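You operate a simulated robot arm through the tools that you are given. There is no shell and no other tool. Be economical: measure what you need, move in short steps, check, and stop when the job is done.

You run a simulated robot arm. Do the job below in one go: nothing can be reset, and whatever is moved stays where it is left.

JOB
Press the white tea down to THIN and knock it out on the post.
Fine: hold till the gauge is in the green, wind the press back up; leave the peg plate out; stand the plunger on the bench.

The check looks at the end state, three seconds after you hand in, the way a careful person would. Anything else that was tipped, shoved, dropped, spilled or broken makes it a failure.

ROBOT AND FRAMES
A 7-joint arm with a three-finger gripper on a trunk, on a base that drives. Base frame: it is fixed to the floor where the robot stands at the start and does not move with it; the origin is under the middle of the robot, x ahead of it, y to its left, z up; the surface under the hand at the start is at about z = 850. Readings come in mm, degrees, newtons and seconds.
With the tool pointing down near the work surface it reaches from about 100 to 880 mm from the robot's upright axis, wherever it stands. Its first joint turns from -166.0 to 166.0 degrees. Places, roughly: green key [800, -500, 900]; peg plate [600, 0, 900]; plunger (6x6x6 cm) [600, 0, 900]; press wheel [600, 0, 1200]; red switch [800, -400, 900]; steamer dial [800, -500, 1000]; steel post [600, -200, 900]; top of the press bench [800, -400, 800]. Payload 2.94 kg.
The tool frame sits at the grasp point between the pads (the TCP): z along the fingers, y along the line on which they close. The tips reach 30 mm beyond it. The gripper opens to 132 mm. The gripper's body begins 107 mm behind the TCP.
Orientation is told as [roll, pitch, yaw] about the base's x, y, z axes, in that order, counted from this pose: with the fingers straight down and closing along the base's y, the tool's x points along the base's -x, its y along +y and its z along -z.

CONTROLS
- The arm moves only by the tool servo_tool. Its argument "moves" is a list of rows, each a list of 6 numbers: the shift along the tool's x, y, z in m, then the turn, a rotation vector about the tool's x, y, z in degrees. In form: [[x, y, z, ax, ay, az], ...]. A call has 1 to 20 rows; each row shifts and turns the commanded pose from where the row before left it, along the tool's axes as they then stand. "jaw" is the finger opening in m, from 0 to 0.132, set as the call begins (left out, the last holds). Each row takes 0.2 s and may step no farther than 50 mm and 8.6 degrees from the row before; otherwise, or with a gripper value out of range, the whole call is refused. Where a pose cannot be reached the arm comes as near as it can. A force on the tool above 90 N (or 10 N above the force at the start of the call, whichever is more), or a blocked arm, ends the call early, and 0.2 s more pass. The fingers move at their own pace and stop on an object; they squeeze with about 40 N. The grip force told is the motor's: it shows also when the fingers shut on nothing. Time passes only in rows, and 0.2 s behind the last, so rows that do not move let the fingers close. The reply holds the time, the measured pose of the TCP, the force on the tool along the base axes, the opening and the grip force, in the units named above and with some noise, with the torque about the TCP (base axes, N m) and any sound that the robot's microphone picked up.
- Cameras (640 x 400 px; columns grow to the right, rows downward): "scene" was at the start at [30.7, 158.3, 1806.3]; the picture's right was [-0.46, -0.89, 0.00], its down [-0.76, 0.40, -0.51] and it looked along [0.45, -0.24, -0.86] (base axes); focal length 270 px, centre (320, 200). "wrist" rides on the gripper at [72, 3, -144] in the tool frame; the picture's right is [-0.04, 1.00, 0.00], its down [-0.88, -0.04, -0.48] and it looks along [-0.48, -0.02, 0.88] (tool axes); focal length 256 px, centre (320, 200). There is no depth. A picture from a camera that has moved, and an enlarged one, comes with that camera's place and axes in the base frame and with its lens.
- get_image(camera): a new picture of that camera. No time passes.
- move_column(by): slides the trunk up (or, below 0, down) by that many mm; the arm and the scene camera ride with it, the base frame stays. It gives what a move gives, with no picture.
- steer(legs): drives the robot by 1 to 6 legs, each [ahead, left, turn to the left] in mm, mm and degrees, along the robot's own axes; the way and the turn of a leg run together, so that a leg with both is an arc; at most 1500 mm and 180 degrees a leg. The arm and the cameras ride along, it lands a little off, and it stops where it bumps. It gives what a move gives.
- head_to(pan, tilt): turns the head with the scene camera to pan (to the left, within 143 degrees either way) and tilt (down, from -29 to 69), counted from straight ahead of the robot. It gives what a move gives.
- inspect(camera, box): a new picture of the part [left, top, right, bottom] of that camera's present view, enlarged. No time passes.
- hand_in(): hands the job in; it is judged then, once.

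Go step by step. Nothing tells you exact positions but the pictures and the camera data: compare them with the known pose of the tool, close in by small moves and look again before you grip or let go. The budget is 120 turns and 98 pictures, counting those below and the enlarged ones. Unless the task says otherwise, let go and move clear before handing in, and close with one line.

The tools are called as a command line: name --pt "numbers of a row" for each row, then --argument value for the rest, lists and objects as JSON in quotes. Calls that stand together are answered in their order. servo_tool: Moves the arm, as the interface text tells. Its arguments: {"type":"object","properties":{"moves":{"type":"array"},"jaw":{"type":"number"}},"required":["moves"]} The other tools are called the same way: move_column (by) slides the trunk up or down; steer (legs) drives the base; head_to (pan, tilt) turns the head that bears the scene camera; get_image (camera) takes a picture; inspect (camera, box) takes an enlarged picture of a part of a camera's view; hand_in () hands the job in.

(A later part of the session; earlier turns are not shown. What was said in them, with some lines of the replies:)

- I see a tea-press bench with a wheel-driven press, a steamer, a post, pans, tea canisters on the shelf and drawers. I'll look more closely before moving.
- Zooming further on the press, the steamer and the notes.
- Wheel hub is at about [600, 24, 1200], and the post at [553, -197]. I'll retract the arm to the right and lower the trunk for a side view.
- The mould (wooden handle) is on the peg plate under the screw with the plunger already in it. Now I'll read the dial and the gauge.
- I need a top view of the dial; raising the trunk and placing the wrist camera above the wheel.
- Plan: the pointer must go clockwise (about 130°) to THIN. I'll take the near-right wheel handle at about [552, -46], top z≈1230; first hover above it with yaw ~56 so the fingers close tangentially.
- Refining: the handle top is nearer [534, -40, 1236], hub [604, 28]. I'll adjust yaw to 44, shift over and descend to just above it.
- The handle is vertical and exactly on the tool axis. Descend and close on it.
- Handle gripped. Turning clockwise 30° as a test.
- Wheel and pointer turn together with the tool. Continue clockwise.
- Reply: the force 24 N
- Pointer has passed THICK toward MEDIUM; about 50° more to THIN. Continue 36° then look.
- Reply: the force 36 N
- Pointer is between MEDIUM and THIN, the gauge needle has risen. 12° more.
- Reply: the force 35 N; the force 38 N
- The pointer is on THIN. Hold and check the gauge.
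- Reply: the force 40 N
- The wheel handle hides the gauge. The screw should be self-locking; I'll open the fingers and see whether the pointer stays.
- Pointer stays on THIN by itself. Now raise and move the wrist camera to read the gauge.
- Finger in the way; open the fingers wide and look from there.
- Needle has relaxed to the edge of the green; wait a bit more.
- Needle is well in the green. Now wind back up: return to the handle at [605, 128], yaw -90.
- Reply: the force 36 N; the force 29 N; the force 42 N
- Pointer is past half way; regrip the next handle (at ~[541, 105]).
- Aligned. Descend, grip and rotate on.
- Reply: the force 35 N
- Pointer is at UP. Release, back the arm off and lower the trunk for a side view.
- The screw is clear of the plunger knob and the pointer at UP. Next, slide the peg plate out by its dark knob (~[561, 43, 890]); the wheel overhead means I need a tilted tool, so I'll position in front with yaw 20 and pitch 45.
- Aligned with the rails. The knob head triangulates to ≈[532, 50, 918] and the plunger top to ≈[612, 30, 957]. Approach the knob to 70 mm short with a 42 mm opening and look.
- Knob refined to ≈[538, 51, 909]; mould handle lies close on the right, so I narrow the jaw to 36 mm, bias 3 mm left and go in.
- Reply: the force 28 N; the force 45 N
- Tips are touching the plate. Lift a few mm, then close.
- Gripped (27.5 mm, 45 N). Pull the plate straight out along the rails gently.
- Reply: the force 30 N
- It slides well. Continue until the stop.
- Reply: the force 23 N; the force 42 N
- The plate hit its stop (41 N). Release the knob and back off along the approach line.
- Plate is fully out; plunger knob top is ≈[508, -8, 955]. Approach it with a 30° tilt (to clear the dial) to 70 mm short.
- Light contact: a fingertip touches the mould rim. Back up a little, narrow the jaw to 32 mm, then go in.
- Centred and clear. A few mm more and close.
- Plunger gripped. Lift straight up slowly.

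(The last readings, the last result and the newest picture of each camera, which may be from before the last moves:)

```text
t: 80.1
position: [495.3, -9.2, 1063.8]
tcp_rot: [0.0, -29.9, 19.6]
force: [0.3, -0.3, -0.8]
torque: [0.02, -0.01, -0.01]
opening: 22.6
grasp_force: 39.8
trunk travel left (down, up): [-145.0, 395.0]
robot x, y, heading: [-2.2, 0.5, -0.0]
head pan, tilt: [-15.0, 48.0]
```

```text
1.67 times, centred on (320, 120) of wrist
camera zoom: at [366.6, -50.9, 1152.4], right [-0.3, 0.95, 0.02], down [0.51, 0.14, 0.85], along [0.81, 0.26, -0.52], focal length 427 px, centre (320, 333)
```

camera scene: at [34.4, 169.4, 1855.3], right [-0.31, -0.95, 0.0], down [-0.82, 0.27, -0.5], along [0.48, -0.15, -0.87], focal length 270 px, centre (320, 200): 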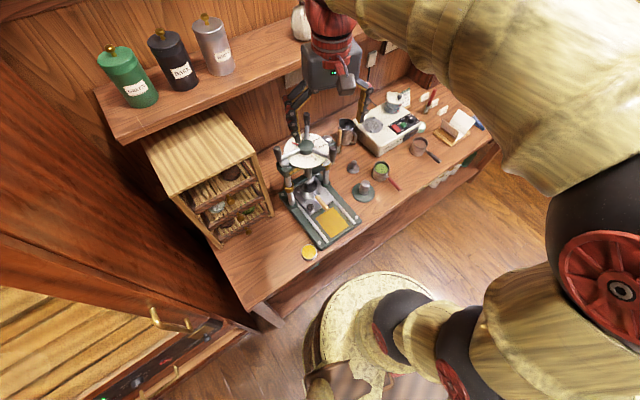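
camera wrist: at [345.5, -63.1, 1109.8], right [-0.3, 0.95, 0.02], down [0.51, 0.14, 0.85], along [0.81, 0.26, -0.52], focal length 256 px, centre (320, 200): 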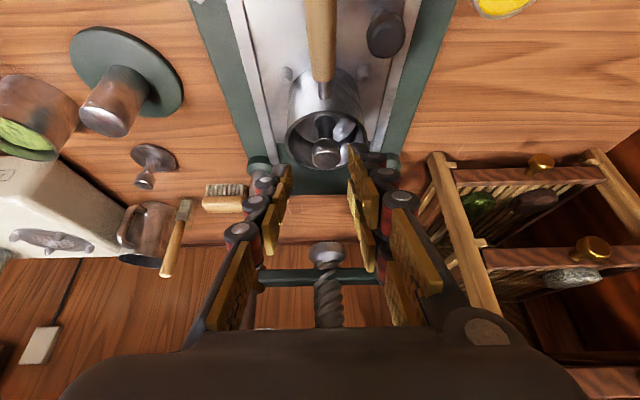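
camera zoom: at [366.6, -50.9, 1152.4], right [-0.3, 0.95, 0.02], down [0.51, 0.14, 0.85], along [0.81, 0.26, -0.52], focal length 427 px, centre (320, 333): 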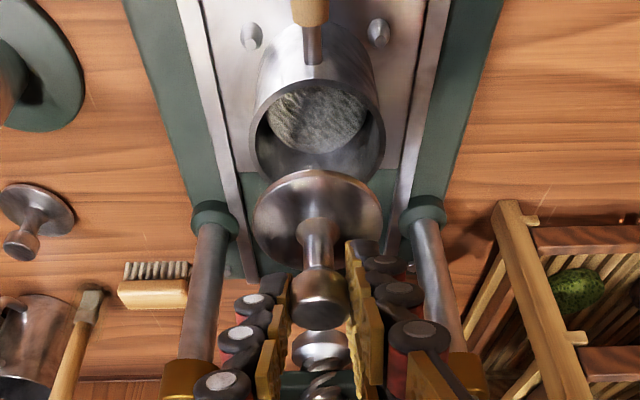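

Plunger is out, the white cake is in the mould. I'll stand the plunger on the free bench area left of the press at about [430, 180]; pure lateral move, then down.

servo_tool --pt "0 0.04 0 0 0 0" --pt "0 0.04 0 0 0 0" --pt "0 0.04 0 0 0 0" --pt "0 0.04 0 0 0 0" --pt "0 0.04 0 0 0 0" --pt "0.02 0 0.0346 0 0 0" --pt "0.02 0 0.0346 0 0 0" --pt "0.02 0 0.0346 0 0 0"

get_image --camera "scene"

get_image --camera "wrist"

```text
t: 81.9
position: [432.3, 182.9, 945.9]
tcp_rot: [-0.1, -30.0, 19.5]
force: [0.3, -0.2, -1.4]
torque: [0.0, 0.01, 0.01]
opening: 22.2
grasp_force: 39.9
trunk travel left (down, up): [-145.0, 395.0]
robot x, y, heading: [0.5, -0.2, -0.1]
head pan, tilt: [-15.0, 48.0]
```

```text
25 pictures are left
camera scene: at [46.8, 169.4, 1640.6], right [-0.26, -0.97, 0.0], down [-0.72, 0.19, -0.67], along [0.65, -0.17, -0.74], focal length 270 px, centre (320, 200)
```

scene: 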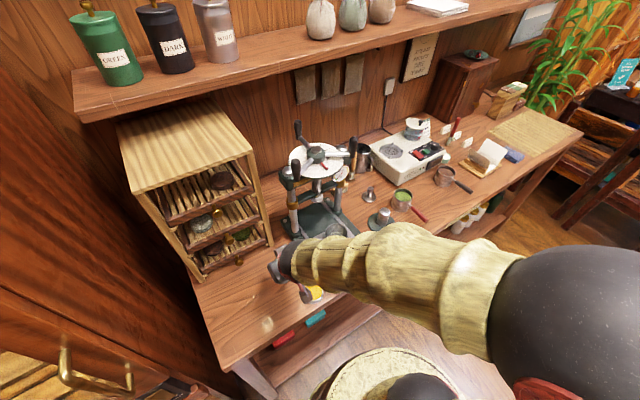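

```text
24 pictures are left
camera wrist: at [303.4, 139.4, 1034.7], right [-0.3, 0.95, 0.02], down [0.51, 0.14, 0.85], along [0.81, 0.27, -0.52], focal length 256 px, centre (320, 200)
```

wrist: 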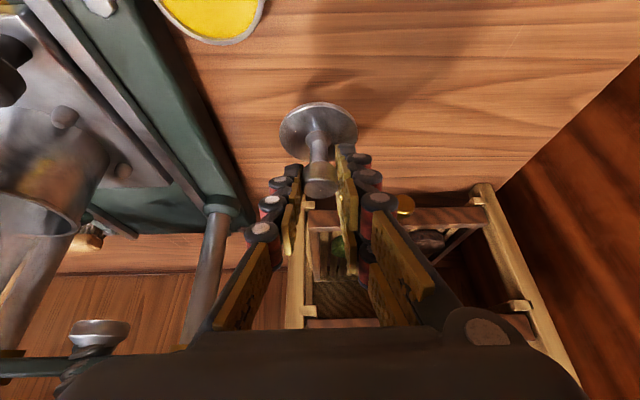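

Free space below. Lower gently until contact.

servo_tool --pt "0.005 0 0.00866 0 0 0" --pt "0.005 0 0.00866 0 0 0" --pt "0.0015 0 0.0026 0 0 0" --pt "0.0015 0 0.0026 0 0 0" --pt "0.0015 0 0.0026 0 0 0" --pt "0.0015 0 0.0026 0 0 0" --pt "0.0015 0 0.0026 0 0 0" --pt "0.0015 0 0.0026 0 0 0" --pt "0.0015 0 0.0026 0 0 0" --pt "0.0015 0 0.0026 0 0 0"

```text
t: 84.1
position: [431.1, 181.5, 907.2]
tcp_rot: [0.1, -30.6, 19.4]
force: [-0.5, -4.1, 34.6]
torque: [0.02, -0.12, -0.04]
opening: 22.5
grasp_force: 40.1
trunk travel left (down, up): [-145.0, 395.0]
robot x, y, heading: [0.9, -3.4, -0.0]
head pan, tilt: [-15.0, 48.0]
```

Contact. Ease off, open and withdraw along the tool axis.

servo_tool --pt "-0.002 0 -0.0035 0 0 0" --pt "0 0 0 0 0 0"

servo_tool --pt "0 0 0 0 0 0" --pt "0 0 0 0 0 0" --pt "0 0 -0.01 0 0 0" --pt "0 0 -0.03 0 0 0" --pt "0 0 -0.04 0 0 0" --pt "0 0 -0.04 0 0 0" --jaw 0.045

get_image --camera "wrist"

```text
t: 84.7
position: [428.9, 181.3, 905.6]
tcp_rot: [0.0, -30.2, 19.4]
force: [9.8, 4.0, 24.1]
torque: [0.3, -0.86, -0.05]
opening: 22.5
grasp_force: 40.3
trunk travel left (down, up): [-145.0, 395.0]
robot x, y, heading: [4.1, -2.8, 0.2]
head pan, tilt: [-15.0, 48.0]
```

```text
t: 86.1
position: [372.4, 159.4, 1006.7]
tcp_rot: [0.0, -30.0, 19.5]
force: [0.6, 0.6, 0.1]
torque: [-0.04, 0.01, -0.01]
opening: 44.8
grasp_force: 0.1
trunk travel left (down, up): [-145.0, 395.0]
robot x, y, heading: [2.6, 0.8, 0.0]
head pan, tilt: [-15.0, 48.0]
```

```text
23 pictures are left
camera wrist: at [243.4, 117.2, 1096.0], right [-0.3, 0.95, 0.02], down [0.51, 0.14, 0.85], along [0.81, 0.26, -0.53], focal length 256 px, centre (320, 200)
```

wrist: 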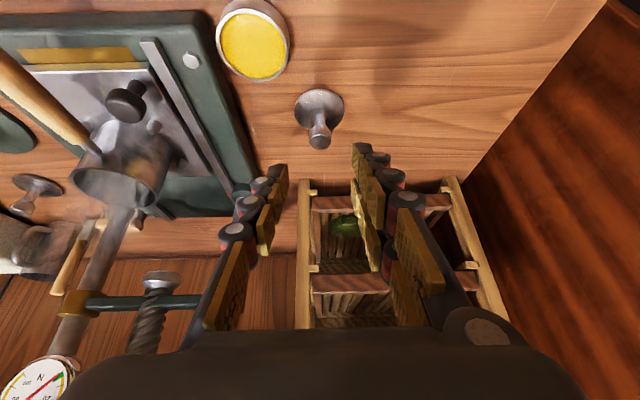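

The plunger stands upright on the bench. Next the mould: pre-grasp over its wooden handle (≈[408, -34, 942]) with 45° tilt.

servo_tool --pt "0 0 0 0 -7.5 0" --pt "0 0 0 0 -7.5 0" --pt "0.0131 -0.0388 -0.0134 0 0 0" --pt "0.0131 -0.0388 -0.0134 0 0 0" --pt "0.0131 -0.0388 -0.0134 0 0 0" --pt "0.0131 -0.0388 -0.0134 0 0 0" --pt "0.0131 -0.0388 -0.0134 0 0 0"

get_image --camera "wrist"

```text
t: 87.7
position: [357.1, -45.9, 1012.9]
tcp_rot: [0.0, -44.9, 19.6]
force: [-1.0, 0.9, 0.0]
torque: [0.0, 0.0, -0.01]
opening: 45.0
grasp_force: 0.0
out of reach, approached as far as the arm can: row 4
trunk travel left (down, up): [-145.0, 395.0]
robot x, y, heading: [1.8, 1.0, -0.1]
head pan, tilt: [-15.0, 48.0]
```

```text
22 pictures are left
camera wrist: at [211.7, -94.3, 1063.0], right [-0.31, 0.95, 0.03], down [0.28, 0.06, 0.96], along [0.91, 0.3, -0.29], focal length 256 px, centre (320, 200)
```

wrist: 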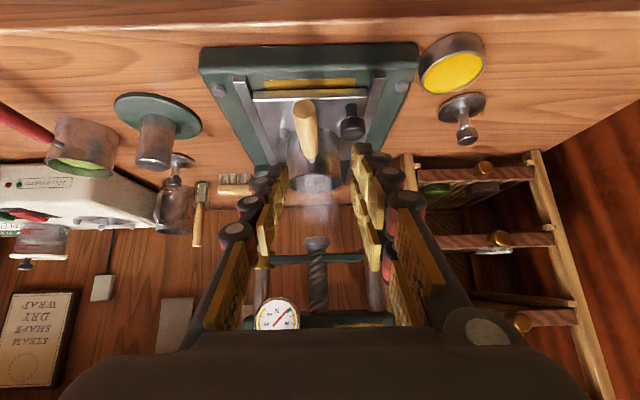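

The arm is near its inner reach limit for this tilt. I'll drive the base back 130 mm to get room.

steer --legs '[[-130, 0, 0]]'

get_image --camera "wrist"

```text
t: 89.0
position: [230.5, -45.8, 1012.4]
tcp_rot: [0.0, -45.0, 19.4]
force: [0.7, -0.4, 0.3]
torque: [-0.01, 0.04, -0.01]
opening: 45.2
grasp_force: 0.1
trunk travel left (down, up): [-145.0, 395.0]
robot x, y, heading: [-128.0, -1.7, 0.1]
head pan, tilt: [-15.0, 48.0]
```

```text
21 pictures are left
camera wrist: at [84.5, -93.8, 1063.1], right [-0.3, 0.95, 0.03], down [0.28, 0.06, 0.96], along [0.91, 0.3, -0.29], focal length 256 px, centre (320, 200)
```

wrist: 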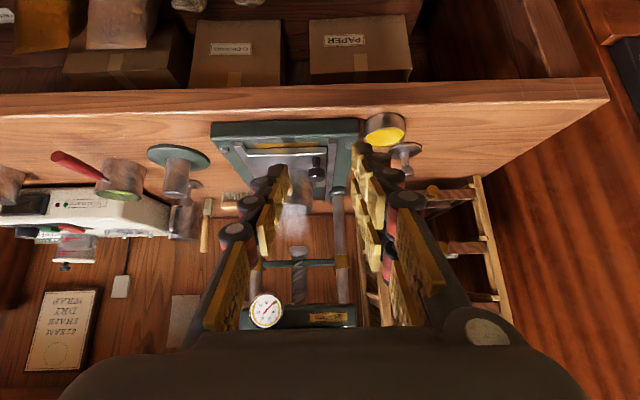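

servo_tool --pt "-0.0236 -0.0164 0.0319 0 0 0" --pt "-0.0236 -0.0164 0.0319 0 0 0" --pt "-0.0236 -0.0164 0.0319 0 0 0" --jaw 0.036

get_image --camera "wrist"

```text
t: 89.8
position: [360.0, -49.7, 996.4]
tcp_rot: [-0.1, -45.0, 19.5]
force: [-0.3, -0.4, -0.4]
torque: [0.02, -0.06, -0.04]
opening: 36.1
grasp_force: 0.0
trunk travel left (down, up): [-145.0, 395.0]
robot x, y, heading: [-126.4, 2.6, 0.1]
head pan, tilt: [-15.0, 48.0]
```

```text
20 pictures are left
camera wrist: at [213.5, -98.3, 1046.1], right [-0.3, 0.95, 0.03], down [0.28, 0.06, 0.96], along [0.91, 0.3, -0.29], focal length 256 px, centre (320, 200)
```

wrist: 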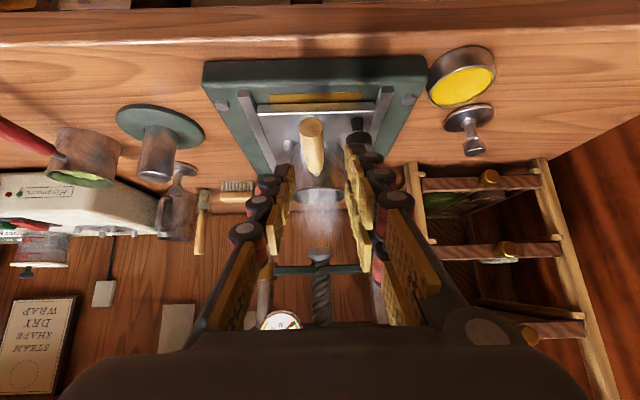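

servo_tool --pt "0 -0.006 0.03 0 0 0" --pt "0 0 0.025 0 0 0"

inspect --camera "wrist" --box '[220, 90, 420, 250]'

```text
t: 90.4
position: [400.3, -44.1, 954.6]
tcp_rot: [0.1, -45.1, 19.5]
force: [0.2, -0.7, -0.1]
torque: [-0.01, 0.02, -0.01]
opening: 36.0
grasp_force: 0.0
trunk travel left (down, up): [-145.0, 395.0]
robot x, y, heading: [-124.8, -2.0, 0.1]
head pan, tilt: [-15.0, 48.0]
```

```text
2.50 times, centred on (320, 170) of wrist
camera zoom: at [253.6, -93.2, 1005.0], right [-0.3, 0.95, 0.03], down [0.28, 0.06, 0.96], along [0.91, 0.3, -0.29], focal length 640 px, centre (320, 275)
```

zoom: 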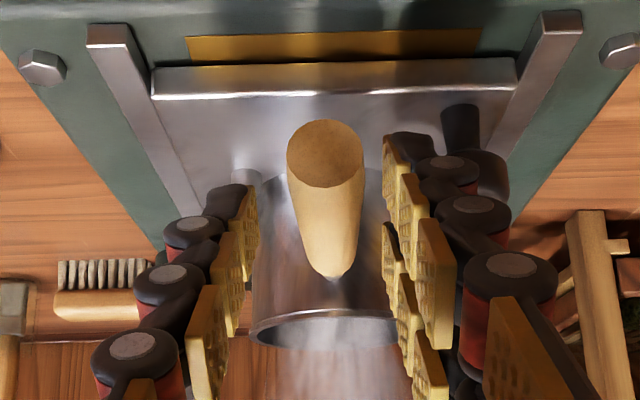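

Handle is centred between the fingers; triangulated axis z≈937, end at x≈377. Advance 24 mm and close.

servo_tool --pt "0.002 0.002 0.012 0 0 0" --pt "0 0 0.012 0 0 0"

servo_tool --pt "0 0 0 0 0 0" --pt "0 0 0 0 0 0" --pt "0 0 0 0 0 0" --jaw 0.003

inspect --camera "wrist" --box '[220, 90, 420, 250]'

```text
t: 91.0
position: [411.7, -38.2, 936.6]
tcp_rot: [0.0, -45.0, 19.5]
force: [0.4, 0.2, 0.2]
torque: [0.02, -0.02, 0.02]
opening: 35.9
grasp_force: 0.1
trunk travel left (down, up): [-145.0, 395.0]
robot x, y, heading: [-130.3, -0.6, 0.0]
head pan, tilt: [-15.0, 48.0]
```

```text
t: 91.8
position: [411.3, -38.1, 935.5]
tcp_rot: [0.0, -45.0, 19.5]
force: [-0.3, 0.9, -0.4]
torque: [0.07, -0.11, 0.12]
opening: 16.3
grasp_force: 29.6
trunk travel left (down, up): [-145.0, 395.0]
robot x, y, heading: [-127.3, -0.7, 0.0]
head pan, tilt: [-15.0, 48.0]
```

```text
2.50 times, centred on (320, 170) of wrist
camera zoom: at [265.5, -86.6, 986.7], right [-0.3, 0.95, 0.03], down [0.28, 0.06, 0.96], along [0.91, 0.3, -0.29], focal length 640 px, centre (320, 275)
```

zoom: 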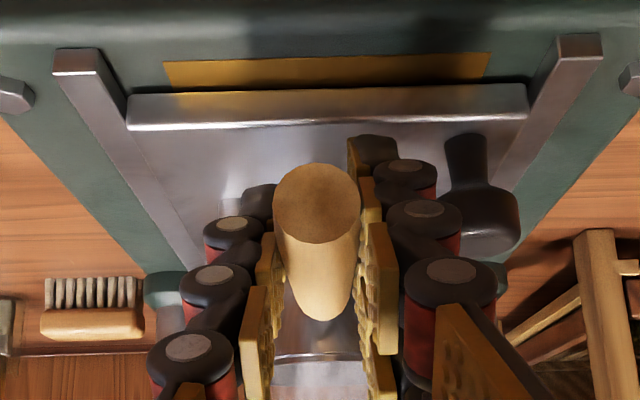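

Handle gripped. Lift slightly and check for droop.

servo_tool --pt "-0.0035 0 -0.0035 0 0 0" --pt "-0.0035 0 -0.0035 0 0 0" --pt "-0.0071 0 -0.0071 0 0 0" --pt "-0.0071 0 -0.0071 0 0 0" --pt "-0.0142 0 -0.0141 0 0 0"

inspect --camera "wrist" --box '[220, 90, 420, 250]'

inspect --camera "scene" --box '[290, 80, 450, 220]'

```text
t: 93.0
position: [411.6, -37.9, 985.8]
tcp_rot: [0.1, -44.9, 19.3]
force: [0.6, -0.7, -4.3]
torque: [-0.11, 0.31, 0.03]
opening: 16.3
grasp_force: 39.9
trunk travel left (down, up): [-145.0, 395.0]
robot x, y, heading: [-125.5, 0.1, 0.2]
head pan, tilt: [-15.0, 48.0]
```

```text
2.50 times, centred on (320, 170) of wrist
camera zoom: at [265.1, -86.4, 1036.2], right [-0.3, 0.95, 0.03], down [0.28, 0.06, 0.96], along [0.91, 0.3, -0.29], focal length 640 px, centre (320, 275)
```

zoom: 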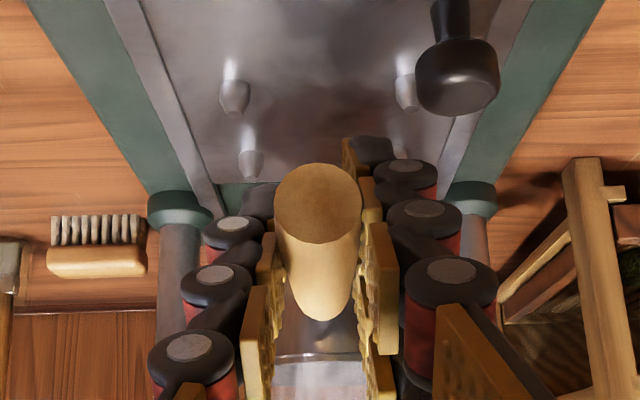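

```text
2.86 times, centred on (370, 150) of scene
camera zoom: at [-80.1, 169.2, 1640.6], right [-0.26, -0.97, 0.0], down [-0.72, 0.19, -0.67], along [0.65, -0.17, -0.74], focal length 772 px, centre (177, 343)
```

zoom: 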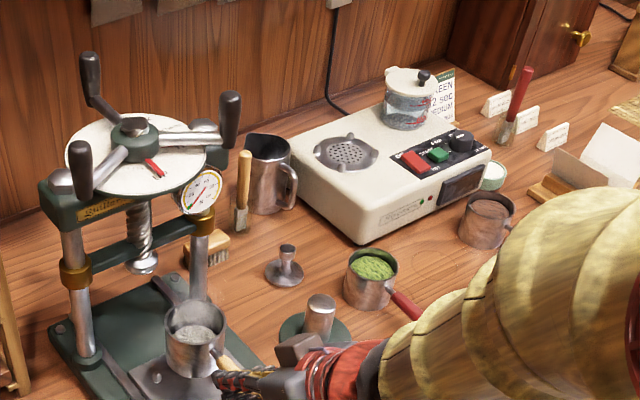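

No droop; the mould weighs ~0.4 kg and the cake stays in. Move up and toward the post, stopping short to measure the post precisely.

servo_tool --pt "0.0031 -0.0373 -0.0173 0 0 0" --pt "0.0031 -0.0373 -0.0173 0 0 0" --pt "0.0031 -0.0373 -0.0173 0 0 0"

get_image --camera "wrist"

inspect --camera "scene" --box '[320, 120, 480, 240]'

```text
t: 93.8
position: [404.7, -157.6, 1015.0]
tcp_rot: [-0.1, -44.9, 19.5]
force: [0.4, 0.6, -2.4]
torque: [-0.11, 0.25, -0.01]
opening: 16.3
grasp_force: 39.5
trunk travel left (down, up): [-145.0, 395.0]
robot x, y, heading: [-130.6, -0.3, -0.2]
head pan, tilt: [-15.0, 48.0]
```

```text
15 pictures are left
camera wrist: at [258.6, -206.9, 1065.8], right [-0.3, 0.95, 0.03], down [0.28, 0.06, 0.96], along [0.91, 0.3, -0.29], focal length 256 px, centre (320, 200)
```

wrist: 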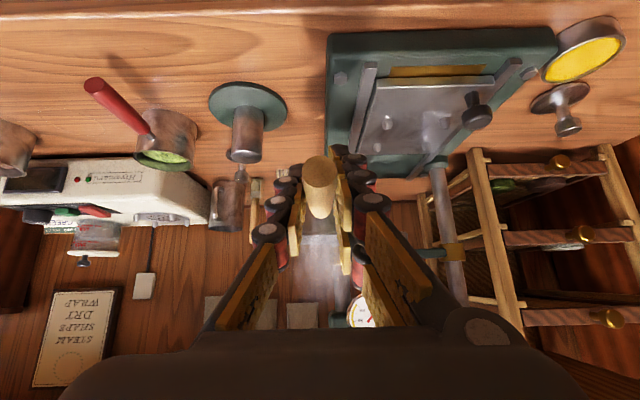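

```text
3.33 times, centred on (400, 180) of scene
camera zoom: at [-80.2, 169.2, 1640.6], right [-0.26, -0.97, 0.0], down [-0.72, 0.19, -0.67], along [0.65, -0.17, -0.74], focal length 900 px, centre (53, 267)
```

zoom: 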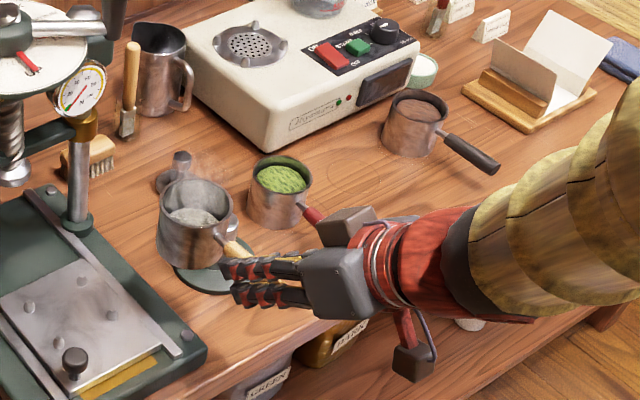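

Post refined to ≈[553, -203], top z≈915. Move the mould over it (TCP ≈[464, -235]).

servo_tool --pt "-0.0072 -0.031 0.0072 0 0 0" --pt "-0.0072 -0.031 0.0072 0 0 0" --pt "-0.0072 -0.031 0.0072 0 0 0" --pt "0 0 0 0 0 0"

get_image --camera "wrist"

inspect --camera "scene" --box '[330, 120, 450, 220]'

```text
t: 94.8
position: [467.4, -233.9, 1015.3]
tcp_rot: [0.0, -45.0, 19.6]
force: [0.2, 0.1, -4.0]
torque: [-0.09, 0.3, -0.05]
opening: 16.2
grasp_force: 40.0
trunk travel left (down, up): [-145.0, 395.0]
robot x, y, heading: [-129.1, -2.9, 0.1]
head pan, tilt: [-15.0, 48.0]
```

```text
13 pictures are left
camera wrist: at [320.3, -282.3, 1066.2], right [-0.3, 0.95, 0.03], down [0.28, 0.06, 0.96], along [0.91, 0.3, -0.29], focal length 256 px, centre (320, 200)
```

wrist: 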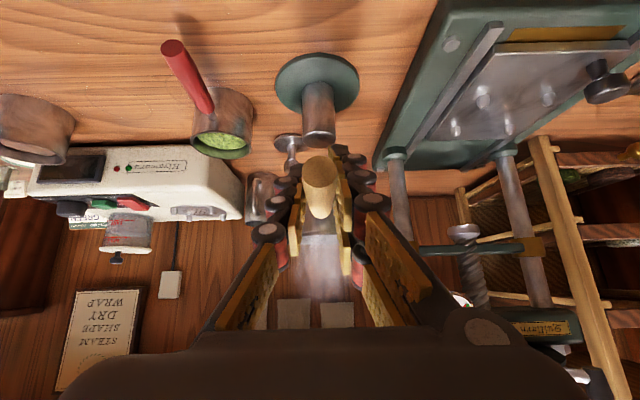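

```text
4.00 times, centred on (390, 170) of scene
camera zoom: at [-79.9, 168.7, 1640.6], right [-0.26, -0.97, 0.0], down [-0.72, 0.19, -0.67], along [0.65, -0.17, -0.74], focal length 1081 px, centre (40, 320)
```

zoom: 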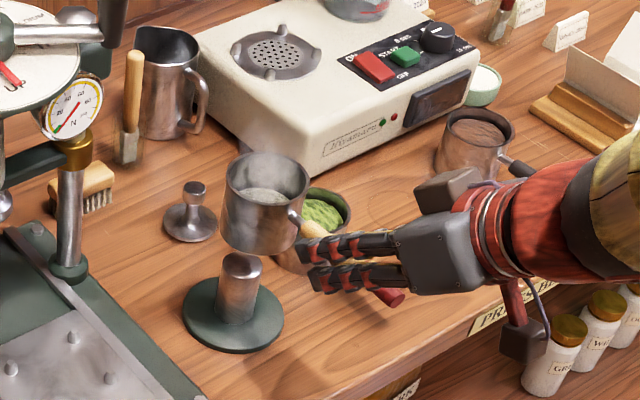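

Nearly aligned. Shift 5 mm forward and lower 32 mm for a close comparison.

servo_tool --pt "-0.0035 0 0.0035 0 0 0" --pt "0.0113 0 0.0113 0 0 0" --pt "0.0113 0 0.0113 0 0 0" --pt "0 0 0 0 0 0"

inspect --camera "scene" --box '[345, 140, 415, 220]'

inspect --camera "wrist" --box '[240, 40, 400, 200]'

```text
t: 95.8
position: [471.7, -234.1, 985.8]
tcp_rot: [0.0, -45.0, 19.5]
force: [-0.3, 0.9, -3.2]
torque: [-0.07, 0.28, 0.0]
opening: 16.5
grasp_force: 40.1
trunk travel left (down, up): [-145.0, 395.0]
robot x, y, heading: [-126.8, -0.6, -0.1]
head pan, tilt: [-15.0, 48.0]
```

```text
5.00 times, centred on (380, 180) of scene
camera zoom: at [-80.0, 168.9, 1640.6], right [-0.26, -0.97, 0.0], down [-0.72, 0.19, -0.67], along [0.65, -0.17, -0.74], focal length 1351 px, centre (20, 300)
```

zoom: 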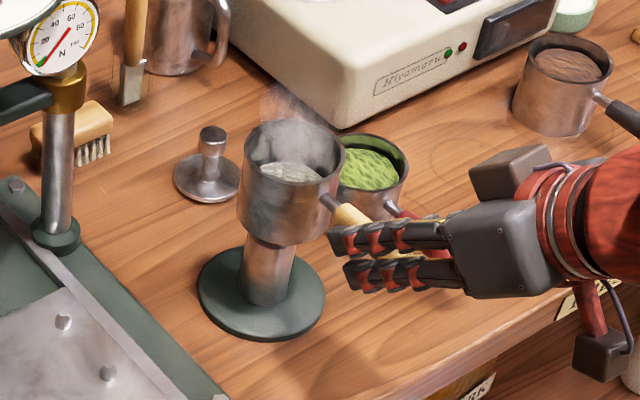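

```text
2.50 times, centred on (320, 120) of wrist
camera zoom: at [325.5, -282.1, 1035.5], right [-0.3, 0.95, 0.03], down [0.28, 0.06, 0.96], along [0.91, 0.3, -0.29], focal length 640 px, centre (320, 400)
```

zoom: 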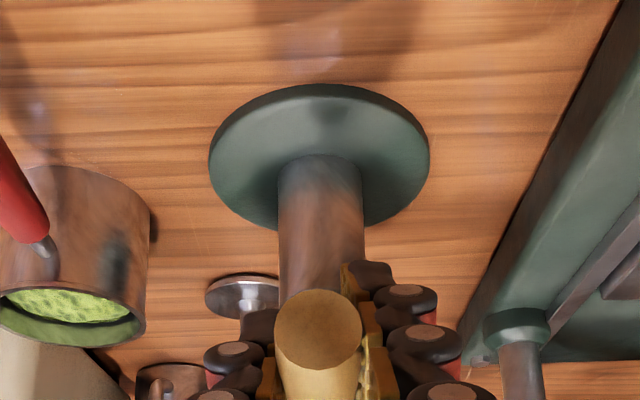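

Nearly coaxial; nudge 4 mm forward and 2 mm left, then lower until contact.

servo_tool --pt "-0.0028 0.002 0.0028 0 0 0" --pt "0.0035 0 0.0035 0 0 0" --pt "0.0035 0 0.0035 0 0 0" --pt "0.0035 0 0.0035 0 0 0" --pt "0.0035 0 0.0035 0 0 0" --pt "0.0035 0 0.0035 0 0 0" --pt "0.0035 0 0.0035 0 0 0"

inspect --camera "scene" --box '[345, 140, 415, 220]'

```text
t: 97.4
position: [475.1, -231.6, 956.7]
tcp_rot: [0.0, -45.0, 19.5]
force: [-0.6, -0.6, -3.2]
torque: [-0.08, 0.18, 0.02]
opening: 16.6
grasp_force: 40.5
trunk travel left (down, up): [-145.0, 395.0]
robot x, y, heading: [-127.0, -1.3, 0.1]
head pan, tilt: [-15.0, 48.0]
```

```text
5.00 times, centred on (380, 180) of scene
camera zoom: at [-80.2, 169.1, 1640.6], right [-0.26, -0.97, 0.0], down [-0.72, 0.19, -0.67], along [0.65, -0.17, -0.74], focal length 1351 px, centre (20, 300)
```

zoom: 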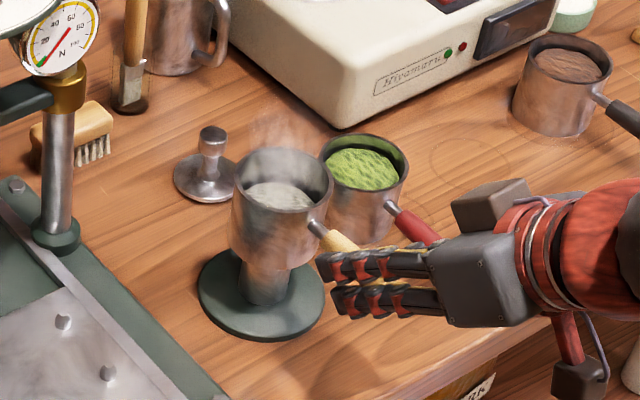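

Well aligned. Continue down until force builds.

servo_tool --pt "0.0028 0 0.0028 0 0 0" --pt "0.0028 0 0.0028 0 0 0" --pt "0.0028 0 0.0028 0 0 0" --pt "0.0028 0 0.0028 0 0 0" --pt "0.0028 0 0.0028 0 0 0"

```text
t: 98.6
position: [474.2, -231.1, 935.4]
tcp_rot: [0.0, -45.1, 19.5]
force: [-1.0, 0.8, -2.7]
torque: [-0.07, 0.22, -0.03]
opening: 16.4
grasp_force: 39.8
trunk travel left (down, up): [-145.0, 395.0]
robot x, y, heading: [-128.9, 0.4, -0.1]
head pan, tilt: [-15.0, 48.0]
```

inspect --camera "scene" --box '[345, 140, 415, 220]'

```text
5.00 times, centred on (380, 180) of scene
camera zoom: at [-80.2, 169.1, 1640.6], right [-0.26, -0.97, 0.0], down [-0.72, 0.19, -0.67], along [0.65, -0.17, -0.74], focal length 1351 px, centre (20, 300)
```

zoom: 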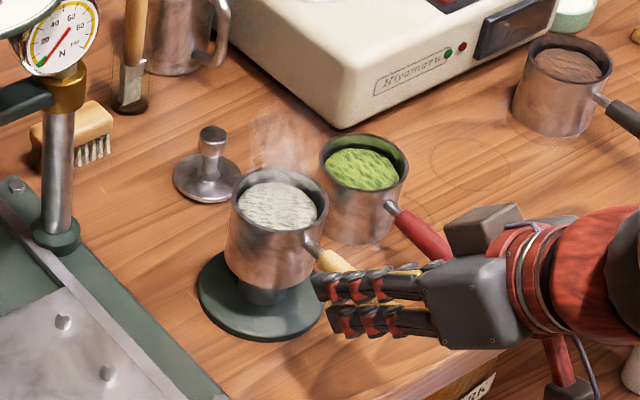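

The cake is rising in the mould as it goes down over the post. Keep lowering to the base.

servo_tool --pt "0.0028 0 0.0028 0 0 0" --pt "0.0028 0 0.0028 0 0 0" --pt "0.0028 0 0.0028 0 0 0" --pt "0.0028 0 0.0028 0 0 0" --pt "0.0028 0 0.0028 0 0 0" --pt "0.0028 0 0.0028 0 0 0" --pt "0.0028 0 0.0028 0 0 0"

inspect --camera "scene" --box '[345, 140, 415, 220]'

```text
t: 100.2
position: [473.3, -231.0, 908.6]
tcp_rot: [0.0, -45.0, 19.5]
force: [-0.1, 0.2, -2.8]
torque: [-0.06, 0.21, 0.01]
opening: 16.4
grasp_force: 39.7
trunk travel left (down, up): [-145.0, 395.0]
robot x, y, heading: [-125.1, 1.4, -0.1]
head pan, tilt: [-15.0, 48.0]
```

```text
5.00 times, centred on (380, 180) of scene
camera zoom: at [-80.2, 169.0, 1640.6], right [-0.26, -0.97, 0.0], down [-0.72, 0.19, -0.67], along [0.65, -0.17, -0.74], focal length 1351 px, centre (20, 300)
```

zoom: 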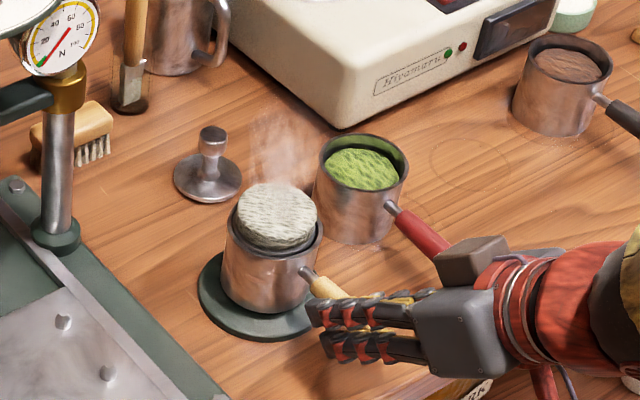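

The cake stands clear above the rim on the post. Set the mould down the last few mm onto the base.

servo_tool --pt "0.0014 0 0.0014 0 0 0" --pt "0.0014 0 0.0014 0 0 0" --pt "0.0014 0 0.0014 0 0 0" --pt "0.0014 0 0.0014 0 0 0" --pt "0.0014 0 0.0014 0 0 0" --pt "0.0014 0 0.0014 0 0 0" --pt "0.0014 0 0.0014 0 0 0"

```text
t: 101.8
position: [474.3, -232.1, 898.7]
tcp_rot: [-0.5, -45.3, 19.7]
force: [-10.6, -3.7, 29.3]
torque: [0.36, -1.16, 0.05]
opening: 16.5
grasp_force: 40.3
trunk travel left (down, up): [-145.0, 395.0]
robot x, y, heading: [-128.3, -2.2, 0.0]
head pan, tilt: [-15.0, 48.0]
```

Seated on the base. Ease off, open a little and withdraw.

servo_tool --pt "-0.0021 0 -0.0021 0 0 0" --pt "0 0 0 0 0 0"

servo_tool --pt "0 0 0 0 0 0" --pt "0 0 0 0 0 0" --pt "0 0 -0.015 0 0 0" --pt "0 0 -0.03 0 0 0" --pt "0 0 -0.04 0 0 0" --pt "-0.025 0 -0.035 0 0 0" --pt "-0.025 0 -0.035 0 0 0" --jaw 0.032

get_image --camera "scene"

inspect --camera "scene" --box '[270, 100, 410, 240]'

```text
t: 102.4
position: [474.4, -231.4, 899.2]
tcp_rot: [-0.1, -45.1, 19.5]
force: [-6.0, -6.4, 21.0]
torque: [0.21, -0.83, -0.18]
opening: 16.4
grasp_force: 40.0
trunk travel left (down, up): [-145.0, 395.0]
robot x, y, heading: [-127.4, -0.7, -0.2]
head pan, tilt: [-15.0, 48.0]
```

```text
t: 104.0
position: [404.0, -255.9, 1041.9]
tcp_rot: [0.0, -45.0, 19.3]
force: [-0.6, -0.4, -0.6]
torque: [-0.01, -0.02, -0.02]
opening: 31.8
grasp_force: 0.0
trunk travel left (down, up): [-145.0, 395.0]
robot x, y, heading: [-125.0, -4.0, -0.3]
head pan, tilt: [-15.0, 48.0]
```

```text
6 pictures are left
camera scene: at [-80.6, 169.3, 1640.6], right [-0.26, -0.97, 0.0], down [-0.72, 0.19, -0.67], along [0.65, -0.17, -0.74], focal length 270 px, centre (320, 200)
```

scene: 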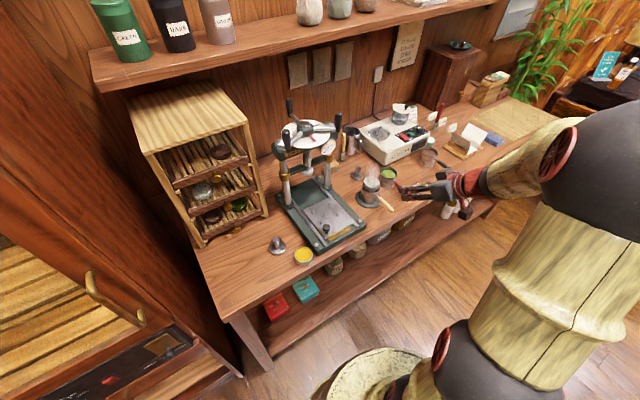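

```text
2.86 times, centred on (340, 170) of scene
camera zoom: at [-80.6, 169.3, 1640.6], right [-0.26, -0.97, 0.0], down [-0.72, 0.19, -0.67], along [0.65, -0.17, -0.74], focal length 772 px, centre (263, 286)
```

zoom: 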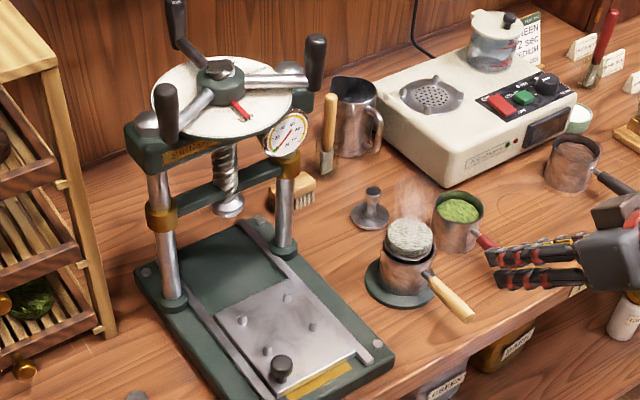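

The cake sits out of the mould on the post, peg plate out, plunger standing, wheel at UP. One close check, with the arm moved further clear.

servo_tool --pt "0 0 -0.04 0 0 0" --pt "-0.03 0 -0.03 0 0 0"

inspect --camera "scene" --box '[345, 150, 405, 215]'

```text
t: 104.6
position: [379.4, -265.4, 1114.4]
tcp_rot: [0.0, -45.2, 19.4]
force: [-0.9, 0.6, 0.2]
torque: [-0.06, -0.04, 0.01]
opening: 32.2
grasp_force: 0.1
trunk travel left (down, up): [-145.0, 395.0]
robot x, y, heading: [-129.9, 2.0, 0.1]
head pan, tilt: [-15.0, 48.0]
```

```text
6.15 times, centred on (375, 182) of scene
camera zoom: at [-81.3, 169.2, 1640.7], right [-0.26, -0.97, 0.0], down [-0.72, 0.19, -0.67], along [0.65, -0.17, -0.74], focal length 1662 px, centre (-18, 308)
```

zoom: 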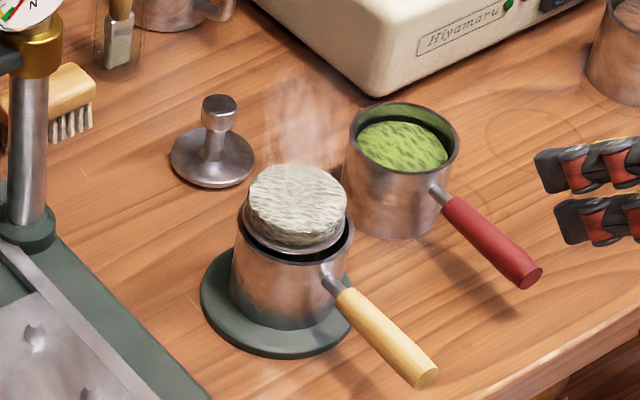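

The cake lies flat above the mould on the post, and nothing else has been disturbed. Handing in.

hand_in

```text
The job is handed in.
```

The white tea is pressed to THIN, held until the gauge read green, and knocked out on the post; the wheel is wound back to UP, the peg plate is out, and the plunger stands on the bench.
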